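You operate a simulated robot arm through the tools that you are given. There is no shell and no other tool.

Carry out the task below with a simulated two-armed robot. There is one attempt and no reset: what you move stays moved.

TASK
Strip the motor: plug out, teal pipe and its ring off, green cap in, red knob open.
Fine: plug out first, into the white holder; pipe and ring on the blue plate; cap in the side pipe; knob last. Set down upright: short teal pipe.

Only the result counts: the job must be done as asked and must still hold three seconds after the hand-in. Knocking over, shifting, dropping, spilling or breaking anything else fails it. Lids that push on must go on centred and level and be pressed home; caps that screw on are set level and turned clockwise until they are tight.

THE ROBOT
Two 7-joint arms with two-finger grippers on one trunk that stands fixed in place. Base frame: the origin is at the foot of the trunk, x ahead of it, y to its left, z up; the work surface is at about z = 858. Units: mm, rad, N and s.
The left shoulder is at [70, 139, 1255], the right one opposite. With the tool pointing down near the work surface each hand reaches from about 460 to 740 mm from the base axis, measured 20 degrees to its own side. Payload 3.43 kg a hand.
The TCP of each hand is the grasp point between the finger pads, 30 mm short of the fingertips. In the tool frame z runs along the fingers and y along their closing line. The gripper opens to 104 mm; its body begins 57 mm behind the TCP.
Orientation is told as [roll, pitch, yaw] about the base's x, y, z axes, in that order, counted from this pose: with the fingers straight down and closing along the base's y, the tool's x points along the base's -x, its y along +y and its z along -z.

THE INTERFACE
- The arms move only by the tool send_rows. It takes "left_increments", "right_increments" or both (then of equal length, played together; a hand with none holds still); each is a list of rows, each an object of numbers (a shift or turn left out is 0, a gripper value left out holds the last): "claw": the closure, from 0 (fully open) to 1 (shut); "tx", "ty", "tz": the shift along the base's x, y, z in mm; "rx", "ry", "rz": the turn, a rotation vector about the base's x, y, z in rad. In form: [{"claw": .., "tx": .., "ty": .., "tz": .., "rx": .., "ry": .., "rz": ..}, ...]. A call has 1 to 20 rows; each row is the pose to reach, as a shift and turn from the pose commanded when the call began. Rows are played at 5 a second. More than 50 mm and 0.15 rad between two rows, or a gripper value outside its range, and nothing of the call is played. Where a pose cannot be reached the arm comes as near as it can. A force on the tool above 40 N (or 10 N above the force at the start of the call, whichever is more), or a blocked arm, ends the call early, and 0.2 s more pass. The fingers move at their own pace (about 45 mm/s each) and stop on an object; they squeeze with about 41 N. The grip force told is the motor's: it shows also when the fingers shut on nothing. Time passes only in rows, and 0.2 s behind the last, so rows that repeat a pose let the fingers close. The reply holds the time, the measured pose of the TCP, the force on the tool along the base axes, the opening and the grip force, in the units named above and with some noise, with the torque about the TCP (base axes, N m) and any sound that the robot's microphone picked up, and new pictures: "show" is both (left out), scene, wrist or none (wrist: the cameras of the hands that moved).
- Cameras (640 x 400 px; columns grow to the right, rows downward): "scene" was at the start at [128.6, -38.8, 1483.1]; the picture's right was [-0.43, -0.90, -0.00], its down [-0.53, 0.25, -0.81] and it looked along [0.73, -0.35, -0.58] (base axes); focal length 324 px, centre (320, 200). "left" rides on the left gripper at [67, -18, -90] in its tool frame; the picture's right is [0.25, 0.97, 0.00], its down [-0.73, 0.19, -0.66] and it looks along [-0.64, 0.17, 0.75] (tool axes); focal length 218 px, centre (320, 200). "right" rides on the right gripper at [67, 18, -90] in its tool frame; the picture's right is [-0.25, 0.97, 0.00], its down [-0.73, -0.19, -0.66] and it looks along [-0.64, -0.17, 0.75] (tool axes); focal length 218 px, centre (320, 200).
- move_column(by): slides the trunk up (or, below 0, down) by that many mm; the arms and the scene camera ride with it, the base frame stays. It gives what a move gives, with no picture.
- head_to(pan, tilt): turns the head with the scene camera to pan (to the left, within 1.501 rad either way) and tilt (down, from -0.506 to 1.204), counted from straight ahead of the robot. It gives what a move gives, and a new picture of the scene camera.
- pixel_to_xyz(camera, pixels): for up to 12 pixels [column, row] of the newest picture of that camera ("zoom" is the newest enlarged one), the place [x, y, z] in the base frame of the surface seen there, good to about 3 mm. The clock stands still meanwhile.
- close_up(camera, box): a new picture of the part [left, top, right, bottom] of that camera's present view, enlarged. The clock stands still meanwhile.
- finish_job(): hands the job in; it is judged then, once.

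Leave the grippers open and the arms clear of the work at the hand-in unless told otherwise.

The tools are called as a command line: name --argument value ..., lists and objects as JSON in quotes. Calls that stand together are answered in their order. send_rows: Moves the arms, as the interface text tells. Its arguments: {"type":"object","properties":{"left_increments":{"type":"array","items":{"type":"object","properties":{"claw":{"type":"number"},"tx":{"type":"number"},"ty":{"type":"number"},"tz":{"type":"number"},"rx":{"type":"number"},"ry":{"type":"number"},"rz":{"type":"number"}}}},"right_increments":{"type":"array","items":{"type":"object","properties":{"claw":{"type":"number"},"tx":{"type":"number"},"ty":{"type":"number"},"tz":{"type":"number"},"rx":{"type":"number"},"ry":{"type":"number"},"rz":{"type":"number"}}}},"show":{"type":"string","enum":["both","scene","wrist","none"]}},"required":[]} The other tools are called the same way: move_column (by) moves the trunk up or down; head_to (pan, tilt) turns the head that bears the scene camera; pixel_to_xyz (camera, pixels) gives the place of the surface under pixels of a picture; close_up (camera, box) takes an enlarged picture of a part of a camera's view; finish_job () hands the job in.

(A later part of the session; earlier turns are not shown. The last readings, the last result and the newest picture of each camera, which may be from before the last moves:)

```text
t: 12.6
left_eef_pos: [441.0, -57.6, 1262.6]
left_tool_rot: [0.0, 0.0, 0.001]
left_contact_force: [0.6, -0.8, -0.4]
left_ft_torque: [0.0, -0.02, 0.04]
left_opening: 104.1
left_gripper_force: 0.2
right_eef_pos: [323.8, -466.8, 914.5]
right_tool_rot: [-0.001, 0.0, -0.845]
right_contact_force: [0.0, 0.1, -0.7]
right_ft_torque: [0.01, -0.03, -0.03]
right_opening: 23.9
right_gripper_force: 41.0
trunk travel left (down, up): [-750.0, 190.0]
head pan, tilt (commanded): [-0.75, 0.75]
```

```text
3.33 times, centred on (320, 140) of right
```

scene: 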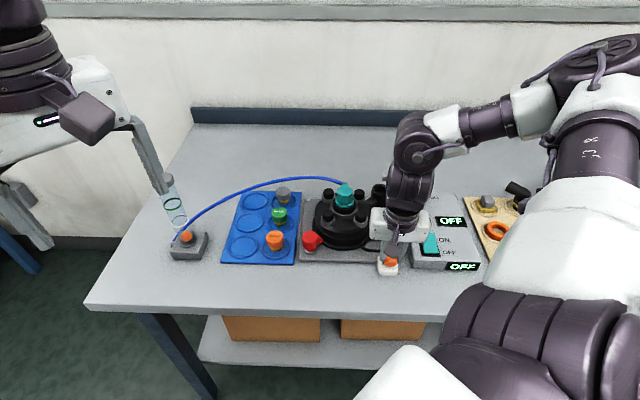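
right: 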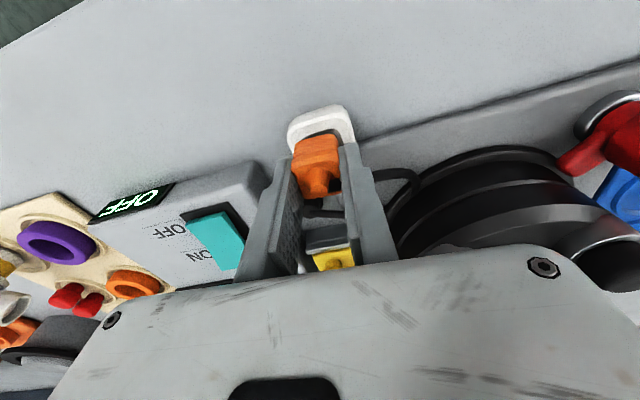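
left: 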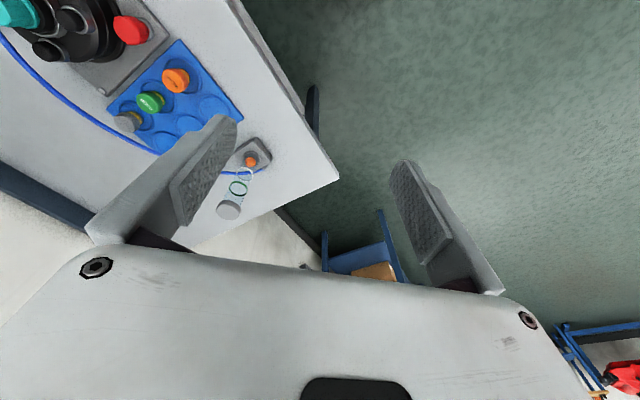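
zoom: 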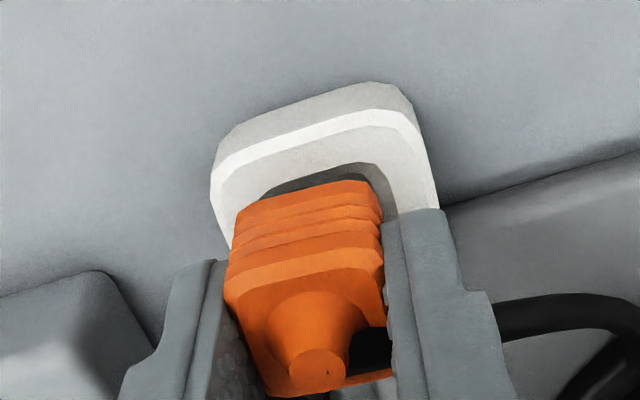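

Before inserting I check lateral alignment more carefully by measuring holder and plug points in the same wrist picture.

pixel_to_xyz --camera "zoom" --pixels '[[222, 178], [405, 118], [310, 140], [425, 190], [222, 210], [265, 190], [380, 165], [240, 212], [372, 186], [305, 195], [395, 200], [318, 372]]'

close_up --camera "scene" --box '[375, 240, 405, 280]'

pixel_to_xyz --camera "zoom" --pixels '[[190, 250], [400, 250], [290, 305], [230, 310], [350, 315], [200, 190], [410, 300], [300, 260], [345, 240], [255, 215], [290, 335], [300, 100]]'

```text
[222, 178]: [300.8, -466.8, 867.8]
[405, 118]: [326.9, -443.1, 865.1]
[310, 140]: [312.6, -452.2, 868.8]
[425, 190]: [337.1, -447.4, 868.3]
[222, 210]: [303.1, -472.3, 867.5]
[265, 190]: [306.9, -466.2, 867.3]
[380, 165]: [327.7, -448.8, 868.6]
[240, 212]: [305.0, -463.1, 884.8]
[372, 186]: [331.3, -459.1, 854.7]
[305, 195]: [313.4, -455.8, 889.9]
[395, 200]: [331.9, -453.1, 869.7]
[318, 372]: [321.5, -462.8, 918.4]
```

```text
10.00 times, centred on (390, 260) of scene
```

zoom: 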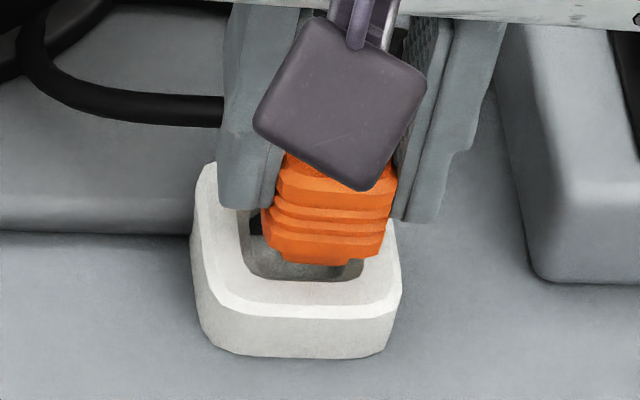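

```text
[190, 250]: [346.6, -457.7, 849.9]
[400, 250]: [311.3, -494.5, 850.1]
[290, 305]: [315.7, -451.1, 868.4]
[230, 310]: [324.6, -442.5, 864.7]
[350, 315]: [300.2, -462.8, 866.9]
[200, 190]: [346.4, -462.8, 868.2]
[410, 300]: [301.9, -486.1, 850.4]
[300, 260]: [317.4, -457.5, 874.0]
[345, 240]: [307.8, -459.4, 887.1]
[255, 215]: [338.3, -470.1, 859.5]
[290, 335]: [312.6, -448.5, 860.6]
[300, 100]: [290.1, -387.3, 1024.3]
```

Hole centre and plug agree within about 1–2 mm; I correct by (+0.8,+0.8) and lower slowly into the hole, watching the force.

send_rows --right_increments '[{"tx": 0.8, "ty": 0.8, "tz": -3}, {"tx": 0.8, "ty": 0.8, "tz": -6}, {"tx": 0.8, "ty": 0.8, "tz": -9}, {"tx": 0.8, "ty": 0.8, "tz": -11}]' --show "both"

close_up --camera "scene" --box '[375, 240, 405, 280]'

close_up --camera "right" --box '[280, 80, 360, 200]'

```text
t: 13.6
left_eef_pos: [441.5, -57.4, 1261.0]
left_tool_rot: [0.0, 0.001, 0.0]
left_contact_force: [0.6, 0.7, -0.1]
left_ft_torque: [-0.02, 0.04, -0.01]
left_opening: 103.9
left_gripper_force: 0.0
right_eef_pos: [325.3, -467.0, 903.4]
right_tool_rot: [0.002, -0.007, -0.844]
right_contact_force: [11.9, -13.2, 20.6]
right_ft_torque: [-0.49, -0.24, 0.14]
right_opening: 23.3
right_gripper_force: 40.9
trunk travel left (down, up): [-750.0, 190.0]
head pan, tilt (commanded): [-0.75, 0.75]
```

scene: 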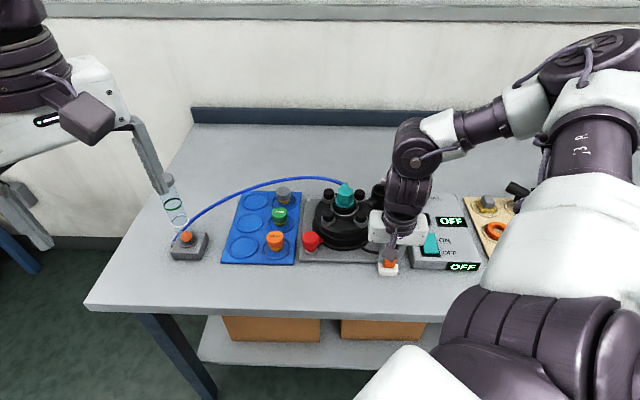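
right: 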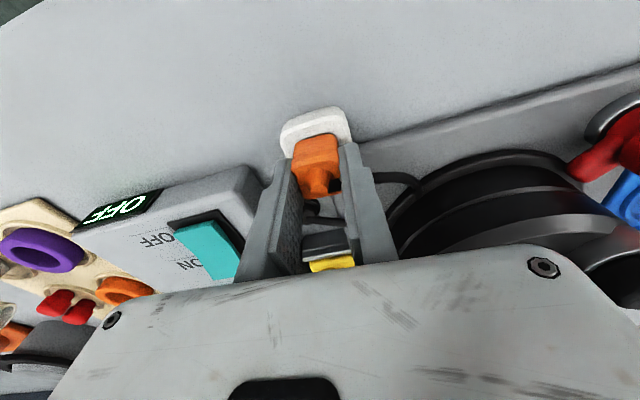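

```text
10.00 times, centred on (390, 260) of scene
```

zoom: 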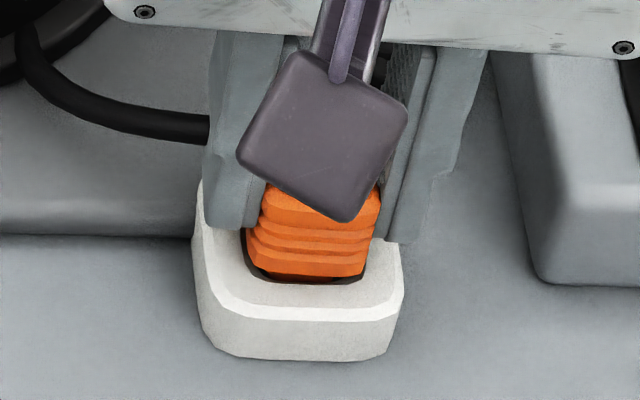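

```text
3.33 times, centred on (320, 140) of right
```

zoom: 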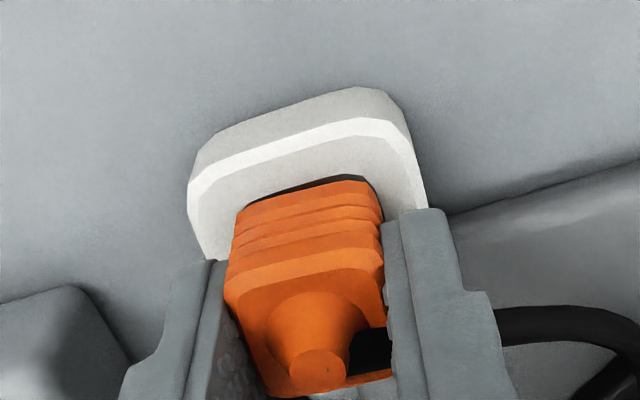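

The reaction (+x, −y ≈ 18 N and +20 N up) says the plug's foot is touching the near chamfer of the hole. I lift slightly, shift forward (away) by 2.5 mm and lower again.

send_rows --right_increments '[{"tz": 4}, {"tx": 1.8, "ty": -1.8, "tz": 4}, {"tx": 1.8, "ty": -1.8, "tz": 1}, {"tx": 1.8, "ty": -1.8, "tz": -1}, {"tx": 1.8, "ty": -1.8, "tz": -3}]' --show "none"

```text
t: 14.8
left_eef_pos: [442.3, -57.7, 1261.4]
left_tool_rot: [0.001, 0.0, 0.0]
left_contact_force: [-0.6, 1.1, -0.5]
left_ft_torque: [-0.01, -0.01, -0.01]
left_opening: 103.9
left_gripper_force: 0.1
right_eef_pos: [324.6, -470.2, 898.2]
right_tool_rot: [0.0, 0.001, -0.846]
right_contact_force: [9.0, -8.7, -0.5]
right_ft_torque: [-0.29, -0.32, 0.11]
right_opening: 23.7
right_gripper_force: 40.9
trunk travel left (down, up): [-750.0, 190.0]
head pan, tilt (commanded): [-0.75, 0.75]
```

The foot is in the hole (no vertical force) but still pressed by the near wall. I ease 2 mm more forward and lower further.

send_rows --right_increments '[{"tx": 1.4, "ty": -1.4, "tz": 0}, {"tx": 1.4, "ty": -1.4, "tz": -2}, {"tx": 1.4, "ty": -1.4, "tz": -4}, {"tx": 1.4, "ty": -1.4, "tz": -6}]' --show "both"

close_up --camera "scene" --box '[375, 240, 405, 280]'

close_up --camera "right" --box '[280, 80, 360, 200]'

```text
t: 15.7
left_eef_pos: [438.0, -54.9, 1263.5]
left_tool_rot: [-0.002, -0.004, -0.001]
left_contact_force: [-0.5, 0.1, -0.3]
left_ft_torque: [0.01, 0.01, 0.0]
left_opening: 104.0
left_gripper_force: 0.1
right_eef_pos: [325.3, -468.7, 898.2]
right_tool_rot: [-0.002, -0.007, -0.84]
right_contact_force: [-7.6, -2.8, 28.6]
right_ft_torque: [0.11, 0.53, 0.07]
right_opening: 23.6
right_gripper_force: 41.4
trunk travel left (down, up): [-750.0, 190.0]
head pan, tilt (commanded): [-0.75, 0.75]
stopped in row 4 (right hand): the force on the tool passed its limit at 44 N (the readings are from after the stop); the commanded pose is now the measured one
```

scene: 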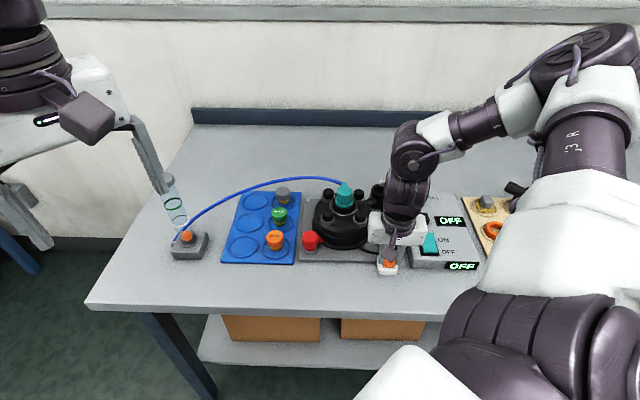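
right: 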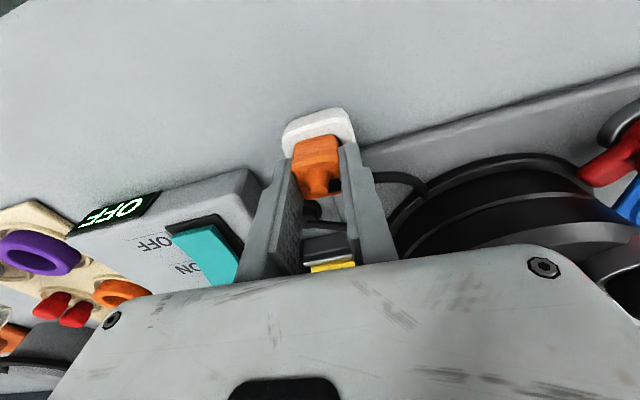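

```text
10.00 times, centred on (390, 260) of scene
```

zoom: 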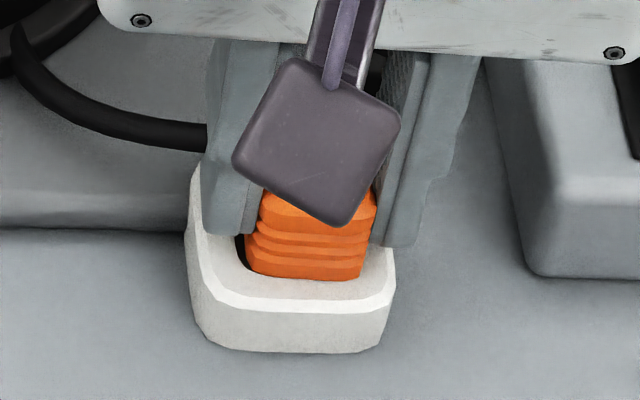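

```text
3.33 times, centred on (320, 140) of right
```

zoom: 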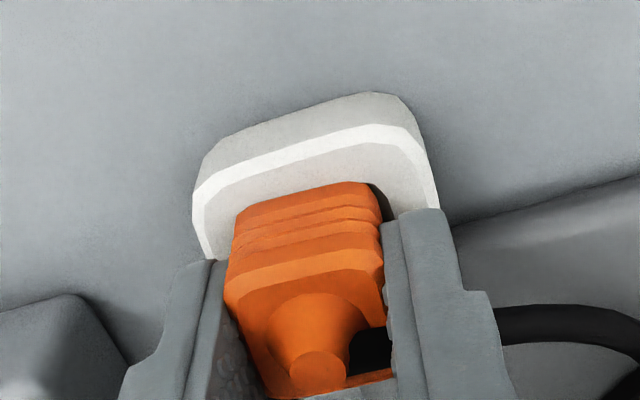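

Vertical force rose: the fingertips (z ≈ 868) have met the holder's rim; the plug sits slightly to the near-right in the hole (dark gap on the left). I ease up 1 mm and centre it, and read the forces.

send_rows --right_increments '[{"tz": 1.5}, {"tx": 1.2, "ty": 0.2, "tz": 1.5}, {"tx": 1.2, "ty": 0.2, "tz": 1.5}]' --show "wrist"

close_up --camera "scene" --box '[375, 240, 405, 280]'

close_up --camera "right" --box '[280, 80, 360, 200]'

```text
t: 16.5
left_eef_pos: [438.5, -55.8, 1261.8]
left_tool_rot: [0.0, -0.002, -0.001]
left_contact_force: [0.5, -0.1, 0.2]
left_ft_torque: [0.0, 0.01, -0.01]
left_opening: 104.0
left_gripper_force: 0.1
right_eef_pos: [328.0, -469.0, 897.1]
right_tool_rot: [0.0, -0.003, -0.844]
right_contact_force: [-5.6, 2.9, 9.0]
right_ft_torque: [0.16, 0.15, 0.16]
right_opening: 23.7
right_gripper_force: 40.9
trunk travel left (down, up): [-750.0, 190.0]
head pan, tilt (commanded): [-0.75, 0.75]
```

right: 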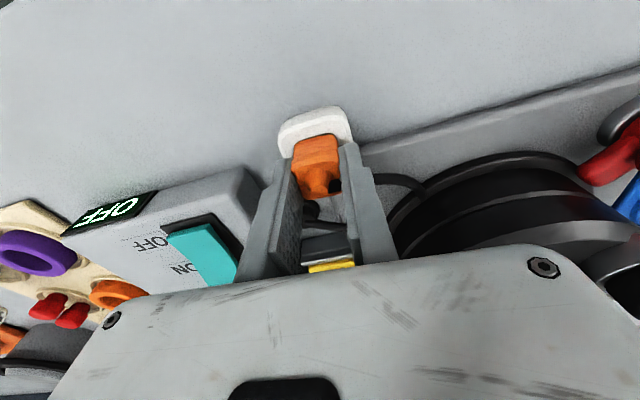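

```text
10.00 times, centred on (390, 260) of scene
```

zoom: 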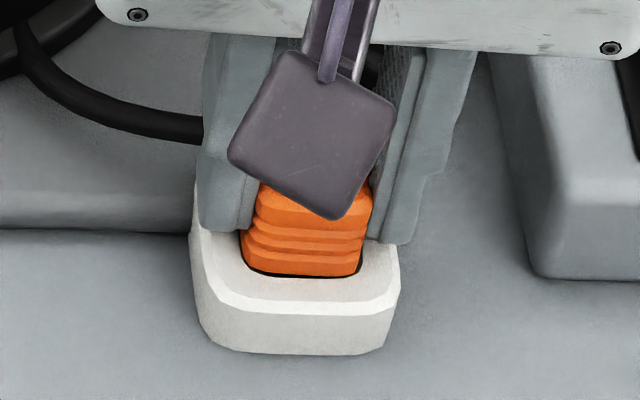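

```text
3.33 times, centred on (320, 140) of right
```

zoom: 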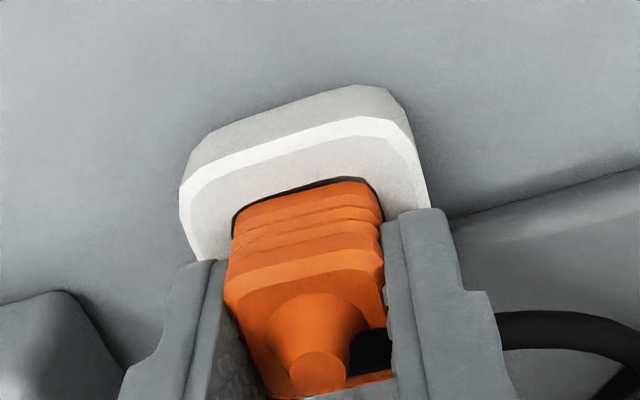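

The plug is now centred with an even gap all round. I open the fingers only part way (to stay off the switch box), then check that the plug stays.

send_rows --right_increments '[{"claw": 0.65}, {"claw": 0.65}, {"claw": 0.65}]' --show "wrist"

close_up --camera "scene" --box '[375, 240, 405, 280]'

```text
t: 17.3
left_eef_pos: [442.3, -56.6, 1261.1]
left_tool_rot: [0.001, 0.001, 0.0]
left_contact_force: [-0.6, 0.9, -0.9]
left_ft_torque: [-0.02, 0.02, 0.02]
left_opening: 104.1
left_gripper_force: 0.0
right_eef_pos: [330.3, -470.6, 895.4]
right_tool_rot: [0.0, -0.003, -0.842]
right_contact_force: [0.1, -0.1, 0.6]
right_ft_torque: [0.0, 0.01, 0.0]
right_opening: 36.2
right_gripper_force: 0.0
trunk travel left (down, up): [-750.0, 190.0]
head pan, tilt (commanded): [-0.75, 0.75]
```

right: 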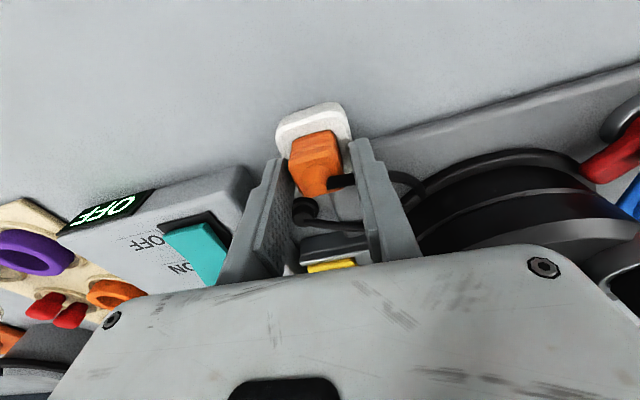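

```text
10.00 times, centred on (390, 260) of scene
```

zoom: 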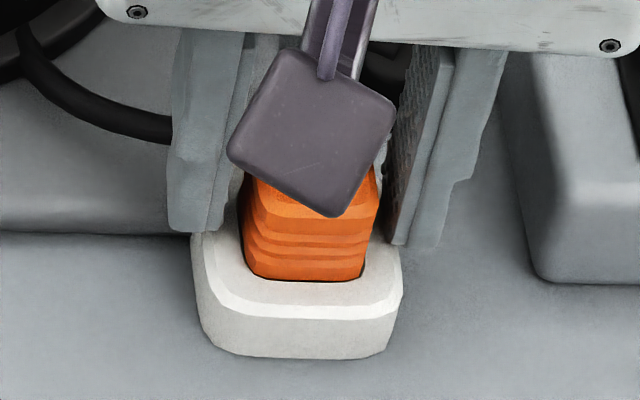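

The plug stays in the holder by itself. I raise the hand straight up, then move away to look.

send_rows --right_increments '[{"tz": 15}, {"tz": 35}, {"tz": 60}, {"tx": 10, "ty": -40, "tz": 85}, {"tx": 20, "ty": -70, "tz": 110}]' --show "both"

close_up --camera "scene" --box '[365, 230, 415, 280]'

```text
t: 18.5
left_eef_pos: [441.5, -57.6, 1260.9]
left_tool_rot: [0.001, 0.0, 0.001]
left_contact_force: [0.1, -0.1, -0.4]
left_ft_torque: [-0.03, -0.02, 0.0]
left_opening: 104.3
left_gripper_force: 0.1
right_eef_pos: [347.7, -538.8, 1006.3]
right_tool_rot: [0.0, -0.004, -0.843]
right_contact_force: [0.9, -0.5, -0.2]
right_ft_torque: [0.01, 0.02, 0.01]
right_opening: 36.3
right_gripper_force: 0.0
trunk travel left (down, up): [-750.0, 190.0]
head pan, tilt (commanded): [-0.75, 0.75]
```

scene: 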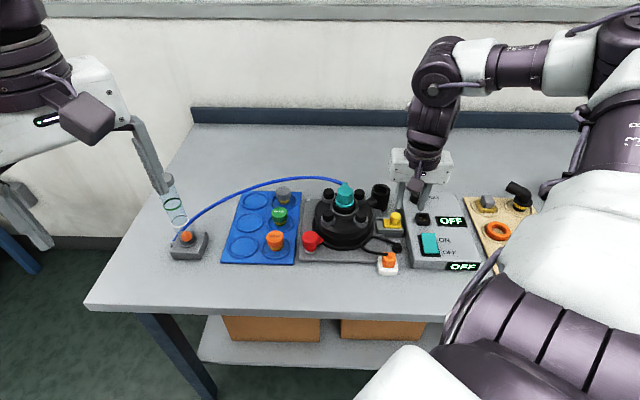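
right: 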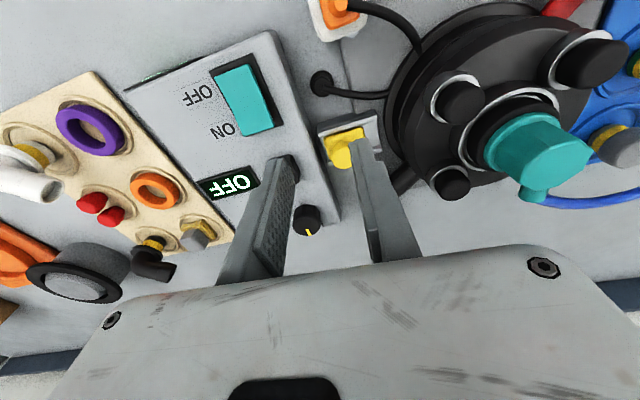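

```text
8.00 times, centred on (390, 255) of scene
```

zoom: 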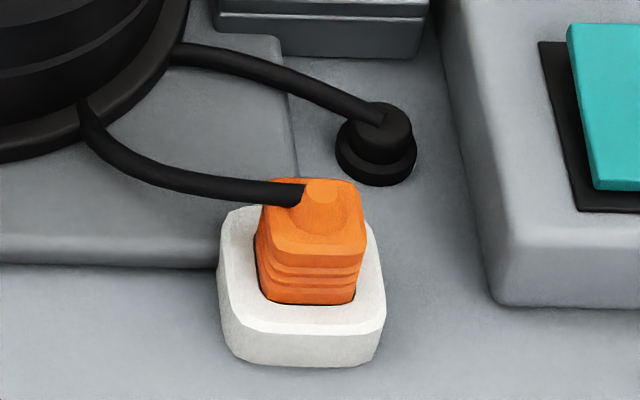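

The plug sits upright in the white holder. Next the teal pipe: I enlarge it from both cameras.

close_up --camera "right" --box '[400, 40, 640, 220]'

close_up --camera "scene" --box '[315, 165, 375, 225]'

```text
2.22 times, centred on (520, 130) of right
```

zoom: 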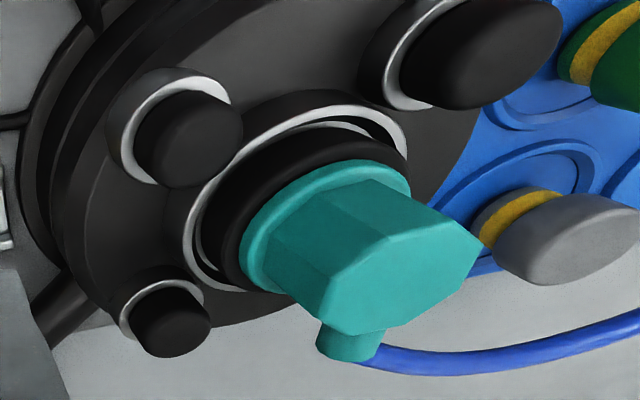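

```text
6.67 times, centred on (345, 195) of scene
```

zoom: 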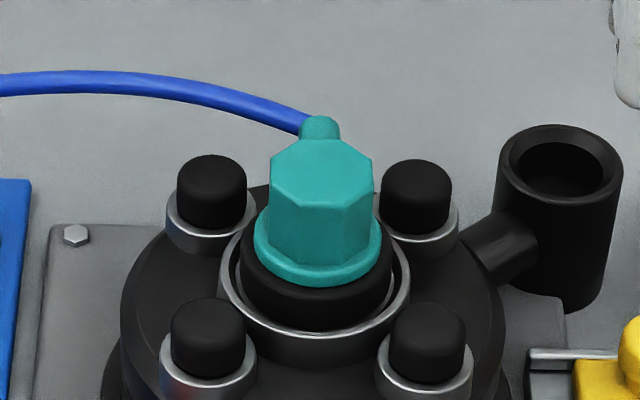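

The octagonal teal pipe with a flange stands on a black ring inside a chrome-edged cup; the hose nipple points to the far side. I move above it for a top view.

send_rows --right_increments '[{"tz": 30, "claw": 0.3}, {"tx": 25, "ty": 12, "tz": 60}, {"tx": 55, "ty": 28, "tz": 84}, {"tx": 85, "ty": 45, "tz": 84}, {"tx": 116, "ty": 64, "tz": 84, "rz": 0.06}, {"tx": 116, "ty": 64, "tz": 84, "rz": 0.06}]' --show "both"

close_up --camera "right" --box '[240, 40, 400, 180]'

```text
t: 19.9
left_eef_pos: [440.7, -57.7, 1262.5]
left_tool_rot: [0.0, 0.001, 0.001]
left_contact_force: [-0.3, 0.7, 1.0]
left_ft_torque: [0.0, -0.01, 0.01]
left_opening: 104.2
left_gripper_force: 0.1
right_eef_pos: [467.3, -476.4, 1089.2]
right_tool_rot: [0.0, -0.004, -0.784]
right_contact_force: [-0.3, 0.4, -1.1]
right_ft_torque: [0.01, 0.0, -0.03]
right_opening: 72.8
right_gripper_force: 0.1
trunk travel left (down, up): [-750.0, 190.0]
head pan, tilt (commanded): [-0.75, 0.75]
```

scene: 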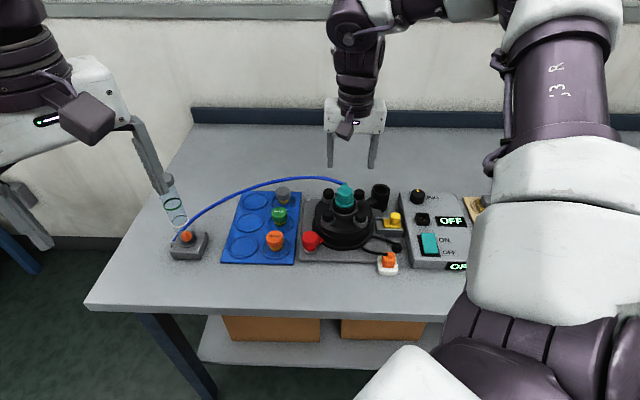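
right: 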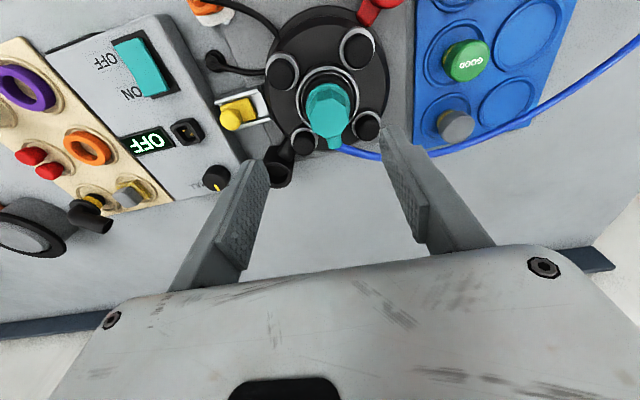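

```text
2.86 times, centred on (320, 110) of right
```

zoom: 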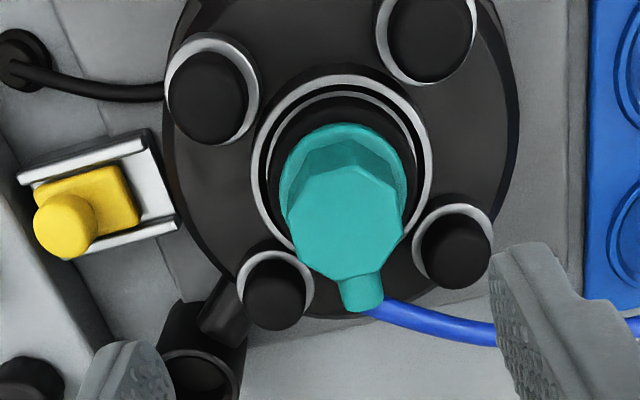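

I measure points on the octagon's top face, the flange, the ring and the posts.

pixel_to_xyz --camera "zoom" --pixels '[[345, 222], [295, 225], [398, 225], [350, 172], [335, 270], [362, 295], [290, 165], [390, 145], [340, 110], [205, 95], [430, 30], [455, 255]]'

pixel_to_xyz --camera "zoom" --pixels '[[275, 295], [310, 185], [392, 192], [393, 258], [305, 255], [345, 145], [255, 160], [340, 78], [430, 160], [262, 130], [420, 120], [345, 195]]'

```text
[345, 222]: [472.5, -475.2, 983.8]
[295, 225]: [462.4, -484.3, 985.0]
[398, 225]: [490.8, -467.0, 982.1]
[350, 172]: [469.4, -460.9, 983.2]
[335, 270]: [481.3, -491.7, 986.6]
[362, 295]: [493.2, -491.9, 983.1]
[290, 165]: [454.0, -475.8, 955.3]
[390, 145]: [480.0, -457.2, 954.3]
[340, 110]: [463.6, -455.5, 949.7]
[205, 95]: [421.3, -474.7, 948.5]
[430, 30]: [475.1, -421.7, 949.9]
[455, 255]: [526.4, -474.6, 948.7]
```

```text
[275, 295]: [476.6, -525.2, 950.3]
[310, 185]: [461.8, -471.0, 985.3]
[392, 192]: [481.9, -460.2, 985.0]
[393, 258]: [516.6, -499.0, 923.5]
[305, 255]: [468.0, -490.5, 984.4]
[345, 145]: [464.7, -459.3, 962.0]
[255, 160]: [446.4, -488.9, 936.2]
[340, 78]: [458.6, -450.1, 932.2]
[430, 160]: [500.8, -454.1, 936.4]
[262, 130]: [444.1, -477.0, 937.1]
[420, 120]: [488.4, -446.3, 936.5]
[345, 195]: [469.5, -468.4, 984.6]
```

The pipe's axis is at about (475.5,-475.5), top z ≈ 984, flange ≈ 957, post tops ≈ 950. The nipple points along −43°, so flats face left/right for my current yaw. I go down to z ≈ 991 with open fingers.

send_rows --right_increments '[{"tx": 8.5, "ty": 1, "tz": -20}, {"tx": 8.5, "ty": 1, "tz": -50}, {"tx": 8.5, "ty": 1, "tz": -80}, {"tx": 8.5, "ty": 1, "tz": -98}, {"tx": 8.5, "ty": 1, "tz": -98}]' --show "both"

close_up --camera "scene" --box '[315, 150, 375, 225]'

close_up --camera "right" --box '[240, 80, 400, 240]'

```text
t: 21.1
left_eef_pos: [440.5, -57.6, 1260.9]
left_tool_rot: [-0.001, 0.0, 0.0]
left_contact_force: [-0.5, 0.7, -0.4]
left_ft_torque: [0.0, -0.01, 0.02]
left_opening: 104.2
left_gripper_force: 0.0
right_eef_pos: [474.2, -473.2, 990.1]
right_tool_rot: [0.0, -0.006, -0.783]
right_contact_force: [0.9, -0.1, 0.3]
right_ft_torque: [0.01, 0.0, -0.01]
right_opening: 72.9
right_gripper_force: 0.1
trunk travel left (down, up): [-750.0, 190.0]
head pan, tilt (commanded): [-0.75, 0.75]
```

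scene: 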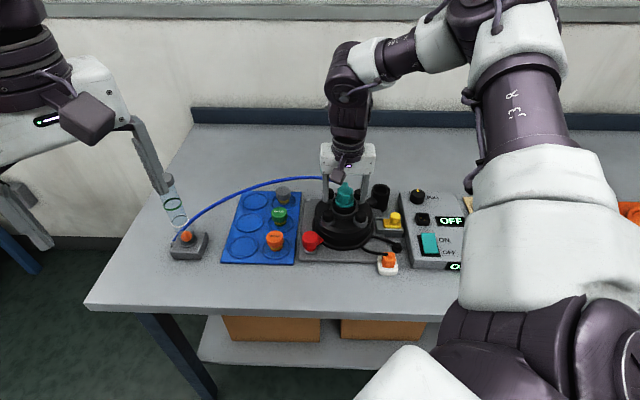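
right: 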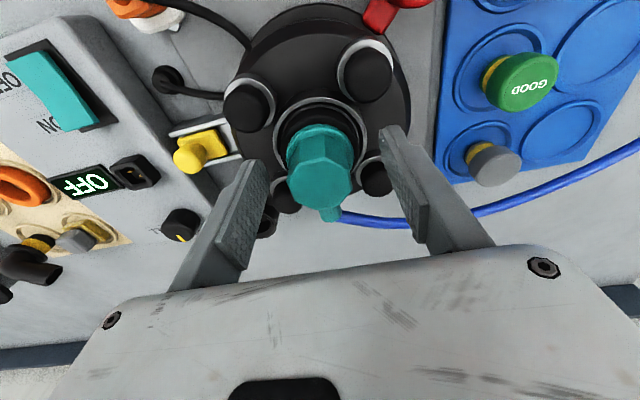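

```text
5.33 times, centred on (345, 188) of scene
```

zoom: 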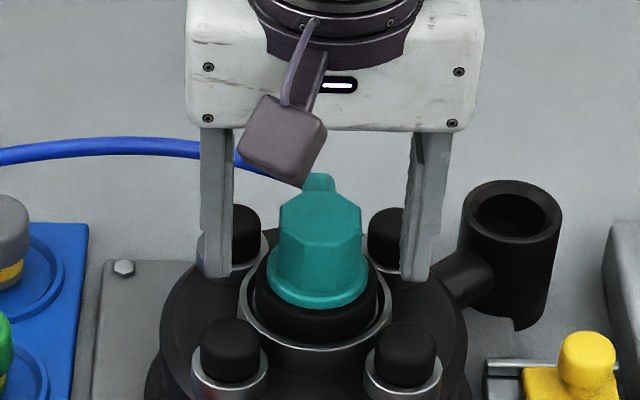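

```text
2.50 times, centred on (320, 160) of right
```

zoom: 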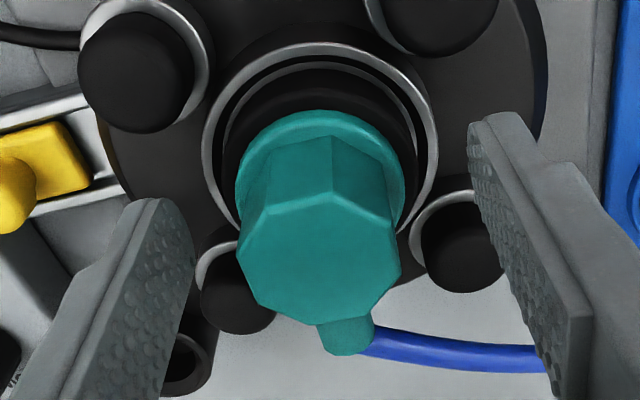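

The pipe is centred between the pads and its flats face them. I close the gripper.

send_rows --right_increments '[{"claw": 1.0}, {"claw": 1.0}, {"claw": 1.0}, {"claw": 1.0}, {"claw": 1.0}]' --show "wrist"

```text
t: 22.3
left_eef_pos: [441.1, -58.6, 1260.4]
left_tool_rot: [0.002, 0.002, 0.001]
left_contact_force: [0.0, -0.2, 0.0]
left_ft_torque: [0.0, 0.01, 0.01]
left_opening: 104.1
left_gripper_force: 0.0
right_eef_pos: [474.5, -473.8, 989.6]
right_tool_rot: [-0.002, -0.001, -0.783]
right_contact_force: [-3.6, -1.8, -5.3]
right_ft_torque: [-0.05, 0.17, -0.08]
right_opening: 33.9
right_gripper_force: 41.1
trunk travel left (down, up): [-750.0, 190.0]
head pan, tilt (commanded): [-0.75, 0.75]
```

right: 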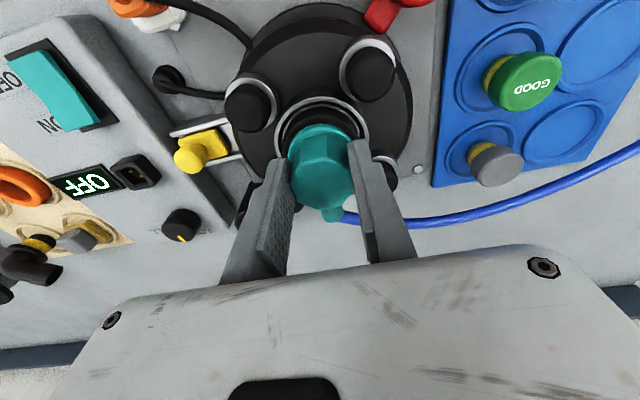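

The pipe is gripped (33.9 mm). I pull it gently up in small steps and watch the force.

send_rows --right_increments '[{"tz": 2}, {"tz": 4}, {"tz": 7}, {"tz": 10}]' --show "both"

close_up --camera "scene" --box '[315, 150, 375, 225]'

```text
t: 23.3
left_eef_pos: [443.3, -58.5, 1259.8]
left_tool_rot: [0.001, 0.002, -0.002]
left_contact_force: [-0.6, 0.2, 0.2]
left_ft_torque: [0.04, 0.04, -0.02]
left_opening: 104.0
left_gripper_force: 0.1
right_eef_pos: [475.9, -476.0, 999.1]
right_tool_rot: [-0.002, 0.001, -0.785]
right_contact_force: [-2.3, 3.6, -30.9]
right_ft_torque: [0.15, 0.1, -0.02]
right_opening: 34.2
right_gripper_force: 40.7
trunk travel left (down, up): [-750.0, 190.0]
head pan, tilt (commanded): [-0.75, 0.75]
```

scene: 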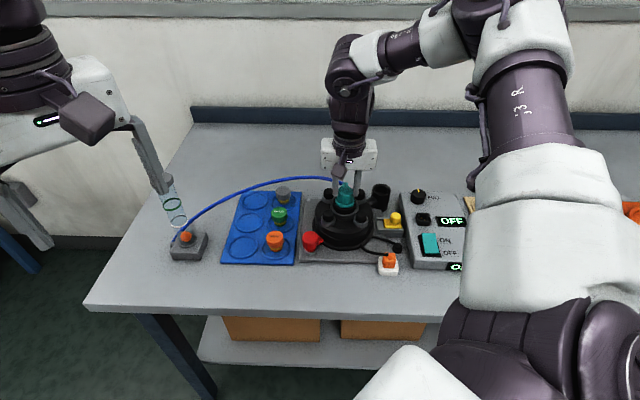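
right: 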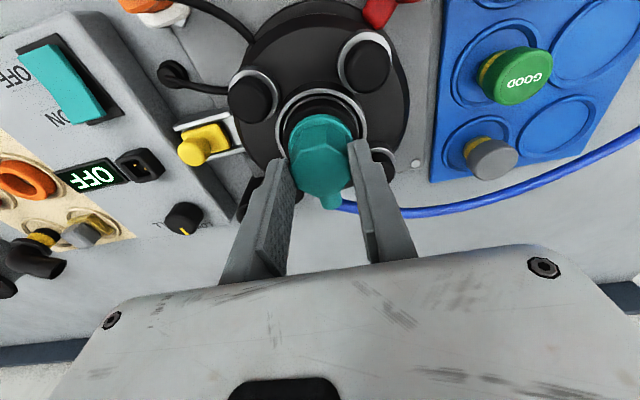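

```text
5.33 times, centred on (345, 188) of scene
```

zoom: 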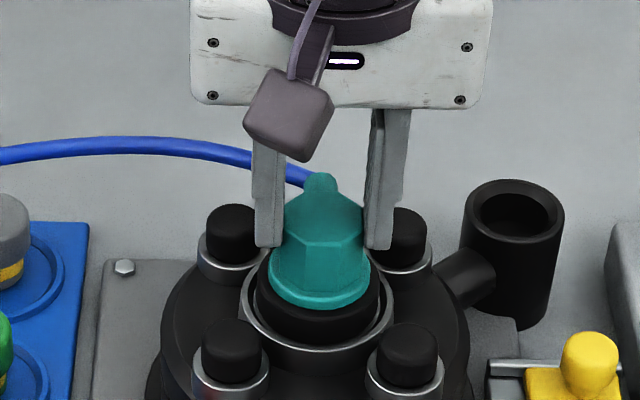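

The pads slipped up about 10 mm while the pipe stayed put at ~31 N, so it does not simply pull out. I look closely at the yellow stubs of the similar caps to see whether they are threaded.

close_up --camera "right" --box '[440, 30, 600, 180]'

close_up --camera "right" --box '[480, 50, 540, 110]'

close_up --camera "scene" --box '[265, 180, 300, 255]'

close_up --camera "right" --box '[280, 80, 370, 210]'

```text
2.67 times, centred on (520, 105) of right
```

zoom: 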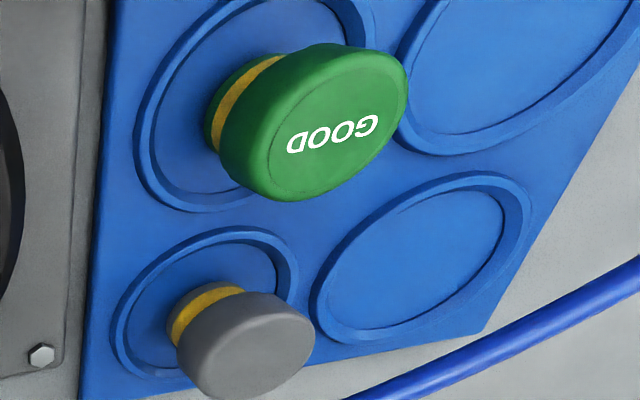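

```text
6.67 times, centred on (510, 80) of right
```

zoom: 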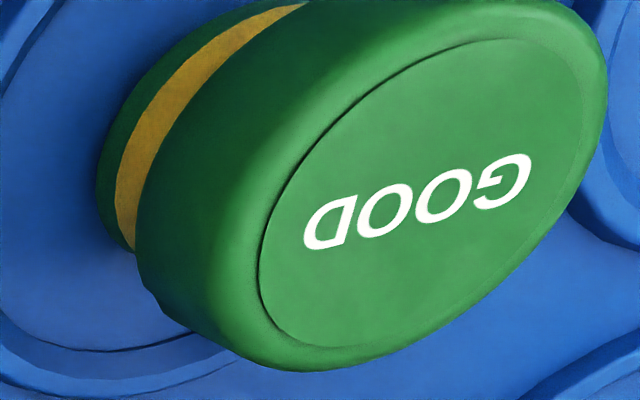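

```text
5.33 times, centred on (282, 218) of scene
```

zoom: 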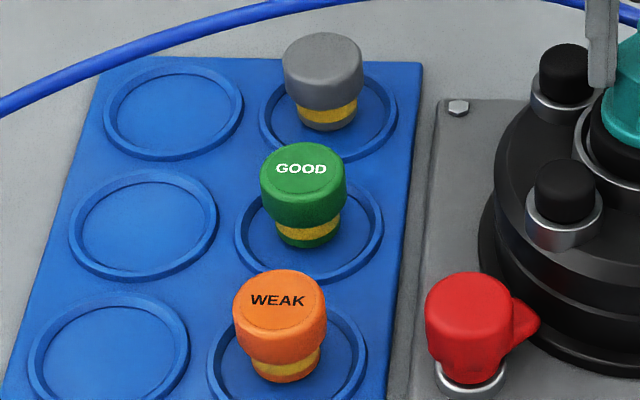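

```text
3.08 times, centred on (325, 145) of right
```

zoom: 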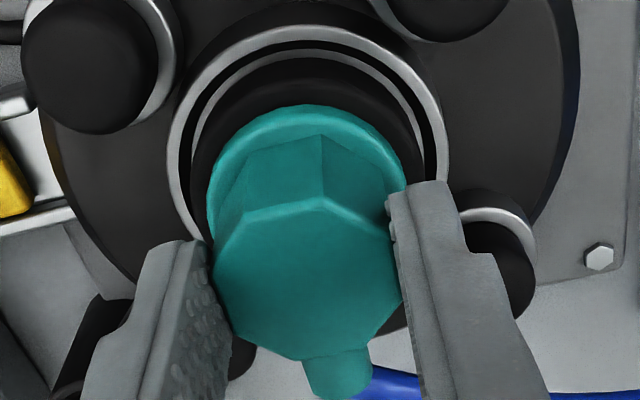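

The caps have an O-ring style yellow band (push-in). The pipe has wrench flats, so it likely unscrews. I release, go back down and regrip low on the flats, then try turning counterclockwise.

send_rows --right_increments '[{"tz": -3, "claw": 0.5}, {"tz": -3, "claw": 0.5}, {"tz": -10}, {"tz": -12}, {"tz": -12, "claw": 1.0}, {"tz": -12, "claw": 1.0}, {"tz": -12, "claw": 1.0}, {"tz": -12, "claw": 1.0}]' --show "wrist"

```text
t: 25.1
left_eef_pos: [440.2, -57.4, 1261.8]
left_tool_rot: [-0.001, 0.0, 0.001]
left_contact_force: [-1.0, -0.2, 0.5]
left_ft_torque: [0.01, 0.02, 0.03]
left_opening: 104.2
left_gripper_force: 0.0
right_eef_pos: [473.0, -473.7, 989.9]
right_tool_rot: [0.0, -0.004, -0.784]
right_contact_force: [0.5, 0.6, -0.1]
right_ft_torque: [0.09, -0.01, -0.05]
right_opening: 33.9
right_gripper_force: 41.1
trunk travel left (down, up): [-750.0, 190.0]
head pan, tilt (commanded): [-0.75, 0.75]
```

right: 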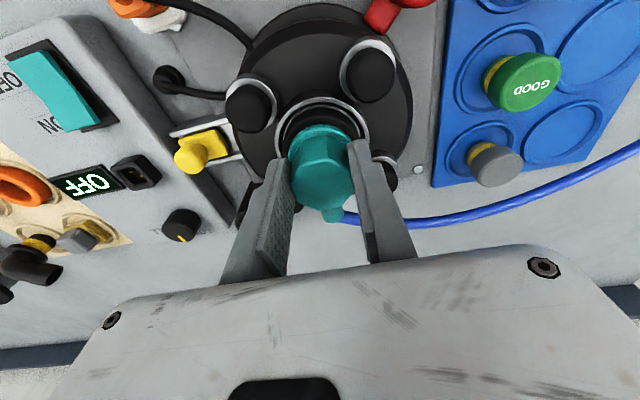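

Now I turn counterclockwise (seen from above) by a small angle and read the torque.

send_rows --right_increments '[{"rz": 0.05}, {"rz": 0.1}, {"rz": 0.15}]' --show "both"

close_up --camera "right" --box '[240, 80, 400, 240]'

close_up --camera "scene" --box '[315, 150, 375, 225]'

```text
t: 25.9
left_eef_pos: [441.1, -56.3, 1262.1]
left_tool_rot: [0.001, 0.0, 0.001]
left_contact_force: [-0.3, -0.6, -0.9]
left_ft_torque: [-0.01, -0.04, -0.04]
left_opening: 104.0
left_gripper_force: 0.1
right_eef_pos: [473.7, -475.2, 990.3]
right_tool_rot: [-0.001, -0.003, -0.633]
right_contact_force: [2.9, 1.6, -2.8]
right_ft_torque: [0.12, -0.12, -1.1]
right_opening: 34.0
right_gripper_force: 40.5
trunk travel left (down, up): [-750.0, 190.0]
head pan, tilt (commanded): [-0.75, 0.75]
```

scene: 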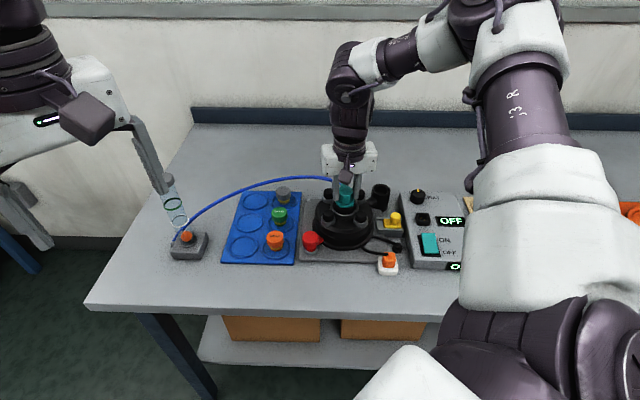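
right: 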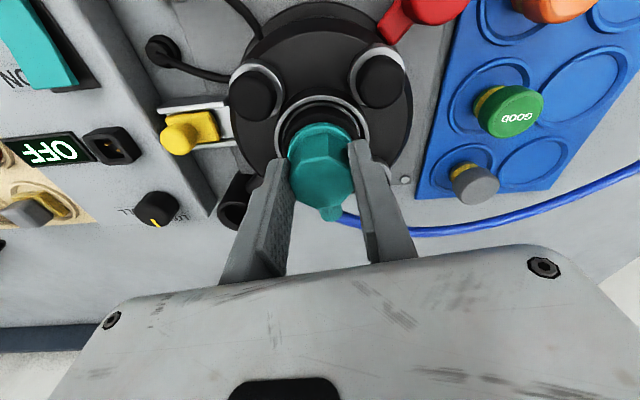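

```text
2.50 times, centred on (320, 160) of right
```

zoom: 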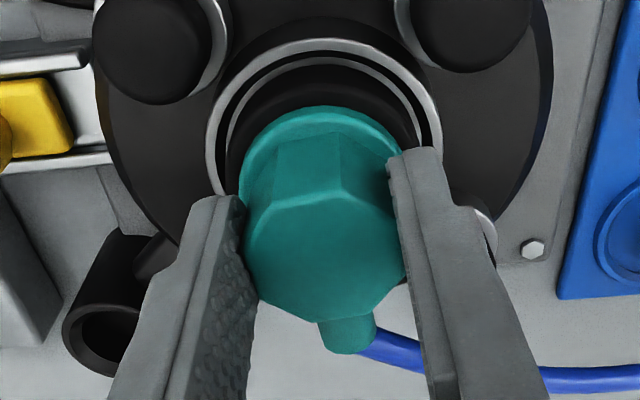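

```text
5.33 times, centred on (345, 188) of scene
```

zoom: 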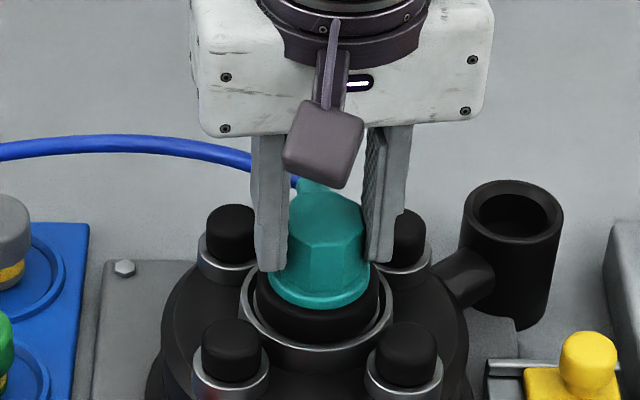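

The pipe turns with the hand against ~1.1 N·m. I keep turning counterclockwise with no lift and watch whether it climbs.

send_rows --right_increments '[{"rz": 0.12}, {"rz": 0.24}, {"rz": 0.36}, {"rz": 0.48}, {"rz": 0.6}]' --show "both"

close_up --camera "right" --box '[240, 80, 400, 240]'

close_up --camera "scene" --box '[315, 150, 375, 225]'

```text
t: 27.1
left_eef_pos: [441.5, -57.8, 1260.6]
left_tool_rot: [0.001, 0.0, -0.001]
left_contact_force: [-0.4, -0.8, 0.6]
left_ft_torque: [0.01, -0.01, 0.01]
left_opening: 104.1
left_gripper_force: 0.0
right_eef_pos: [473.1, -475.8, 989.3]
right_tool_rot: [0.001, -0.005, -0.033]
right_contact_force: [-0.2, -2.7, -0.2]
right_ft_torque: [-0.18, 0.0, 0.02]
right_opening: 34.1
right_gripper_force: 40.9
trunk travel left (down, up): [-750.0, 190.0]
head pan, tilt (commanded): [-0.75, 0.75]
```

scene: 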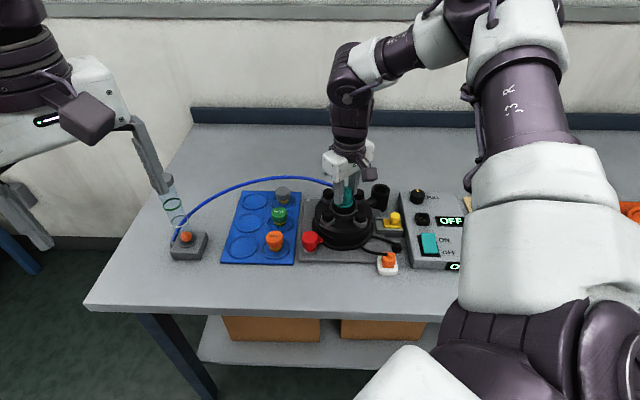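
right: 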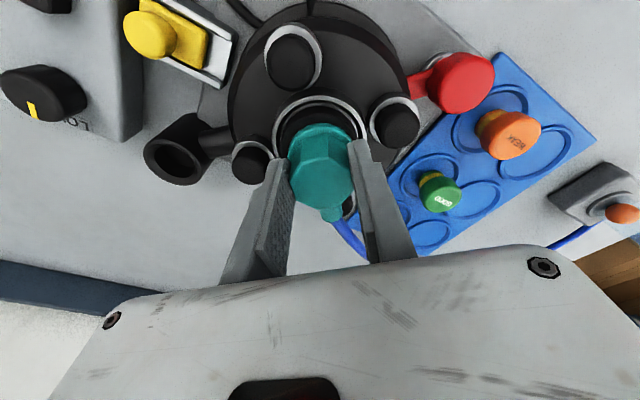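

```text
2.50 times, centred on (320, 160) of right
```

zoom: 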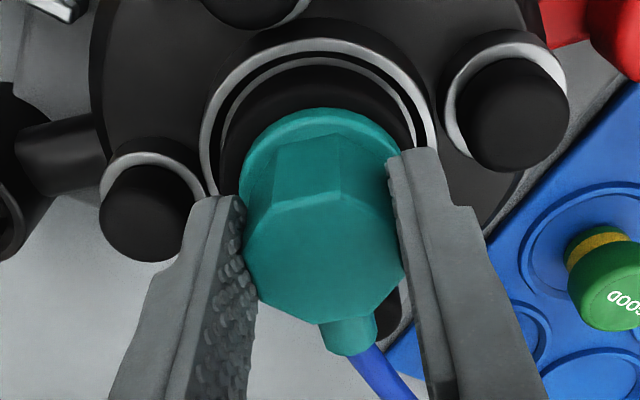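

```text
5.33 times, centred on (345, 188) of scene
```

zoom: 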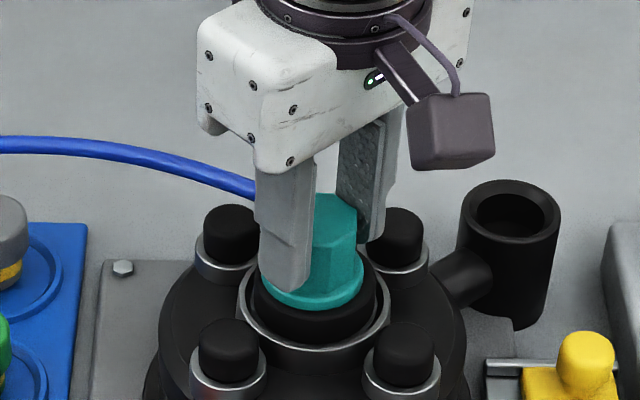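

The pipe turned freely by about 43°, torque now near zero (like a bayonet released). I try lifting gently.

send_rows --right_increments '[{"tz": 2}, {"tz": 4}, {"tz": 6}, {"tz": 8}]' --show "both"

close_up --camera "scene" --box '[315, 150, 375, 225]'

```text
t: 28.1
left_eef_pos: [442.4, -56.9, 1262.5]
left_tool_rot: [0.0, -0.001, 0.0]
left_contact_force: [-0.5, 0.9, -0.4]
left_ft_torque: [-0.01, 0.0, -0.01]
left_opening: 103.9
left_gripper_force: 0.0
right_eef_pos: [474.7, -473.7, 997.4]
right_tool_rot: [0.002, -0.003, -0.034]
right_contact_force: [0.0, -0.3, -1.0]
right_ft_torque: [0.04, 0.01, 0.01]
right_opening: 33.8
right_gripper_force: 41.2
trunk travel left (down, up): [-750.0, 190.0]
head pan, tilt (commanded): [-0.75, 0.75]
```

scene: 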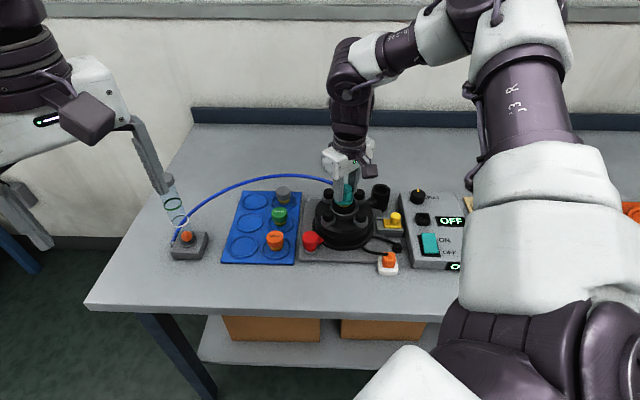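
right: 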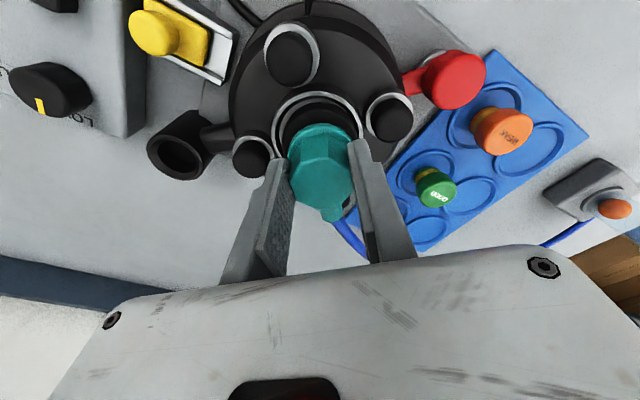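

```text
5.33 times, centred on (345, 188) of scene
```

zoom: 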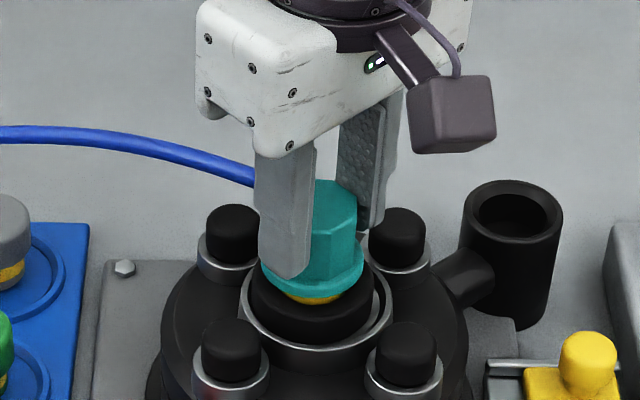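

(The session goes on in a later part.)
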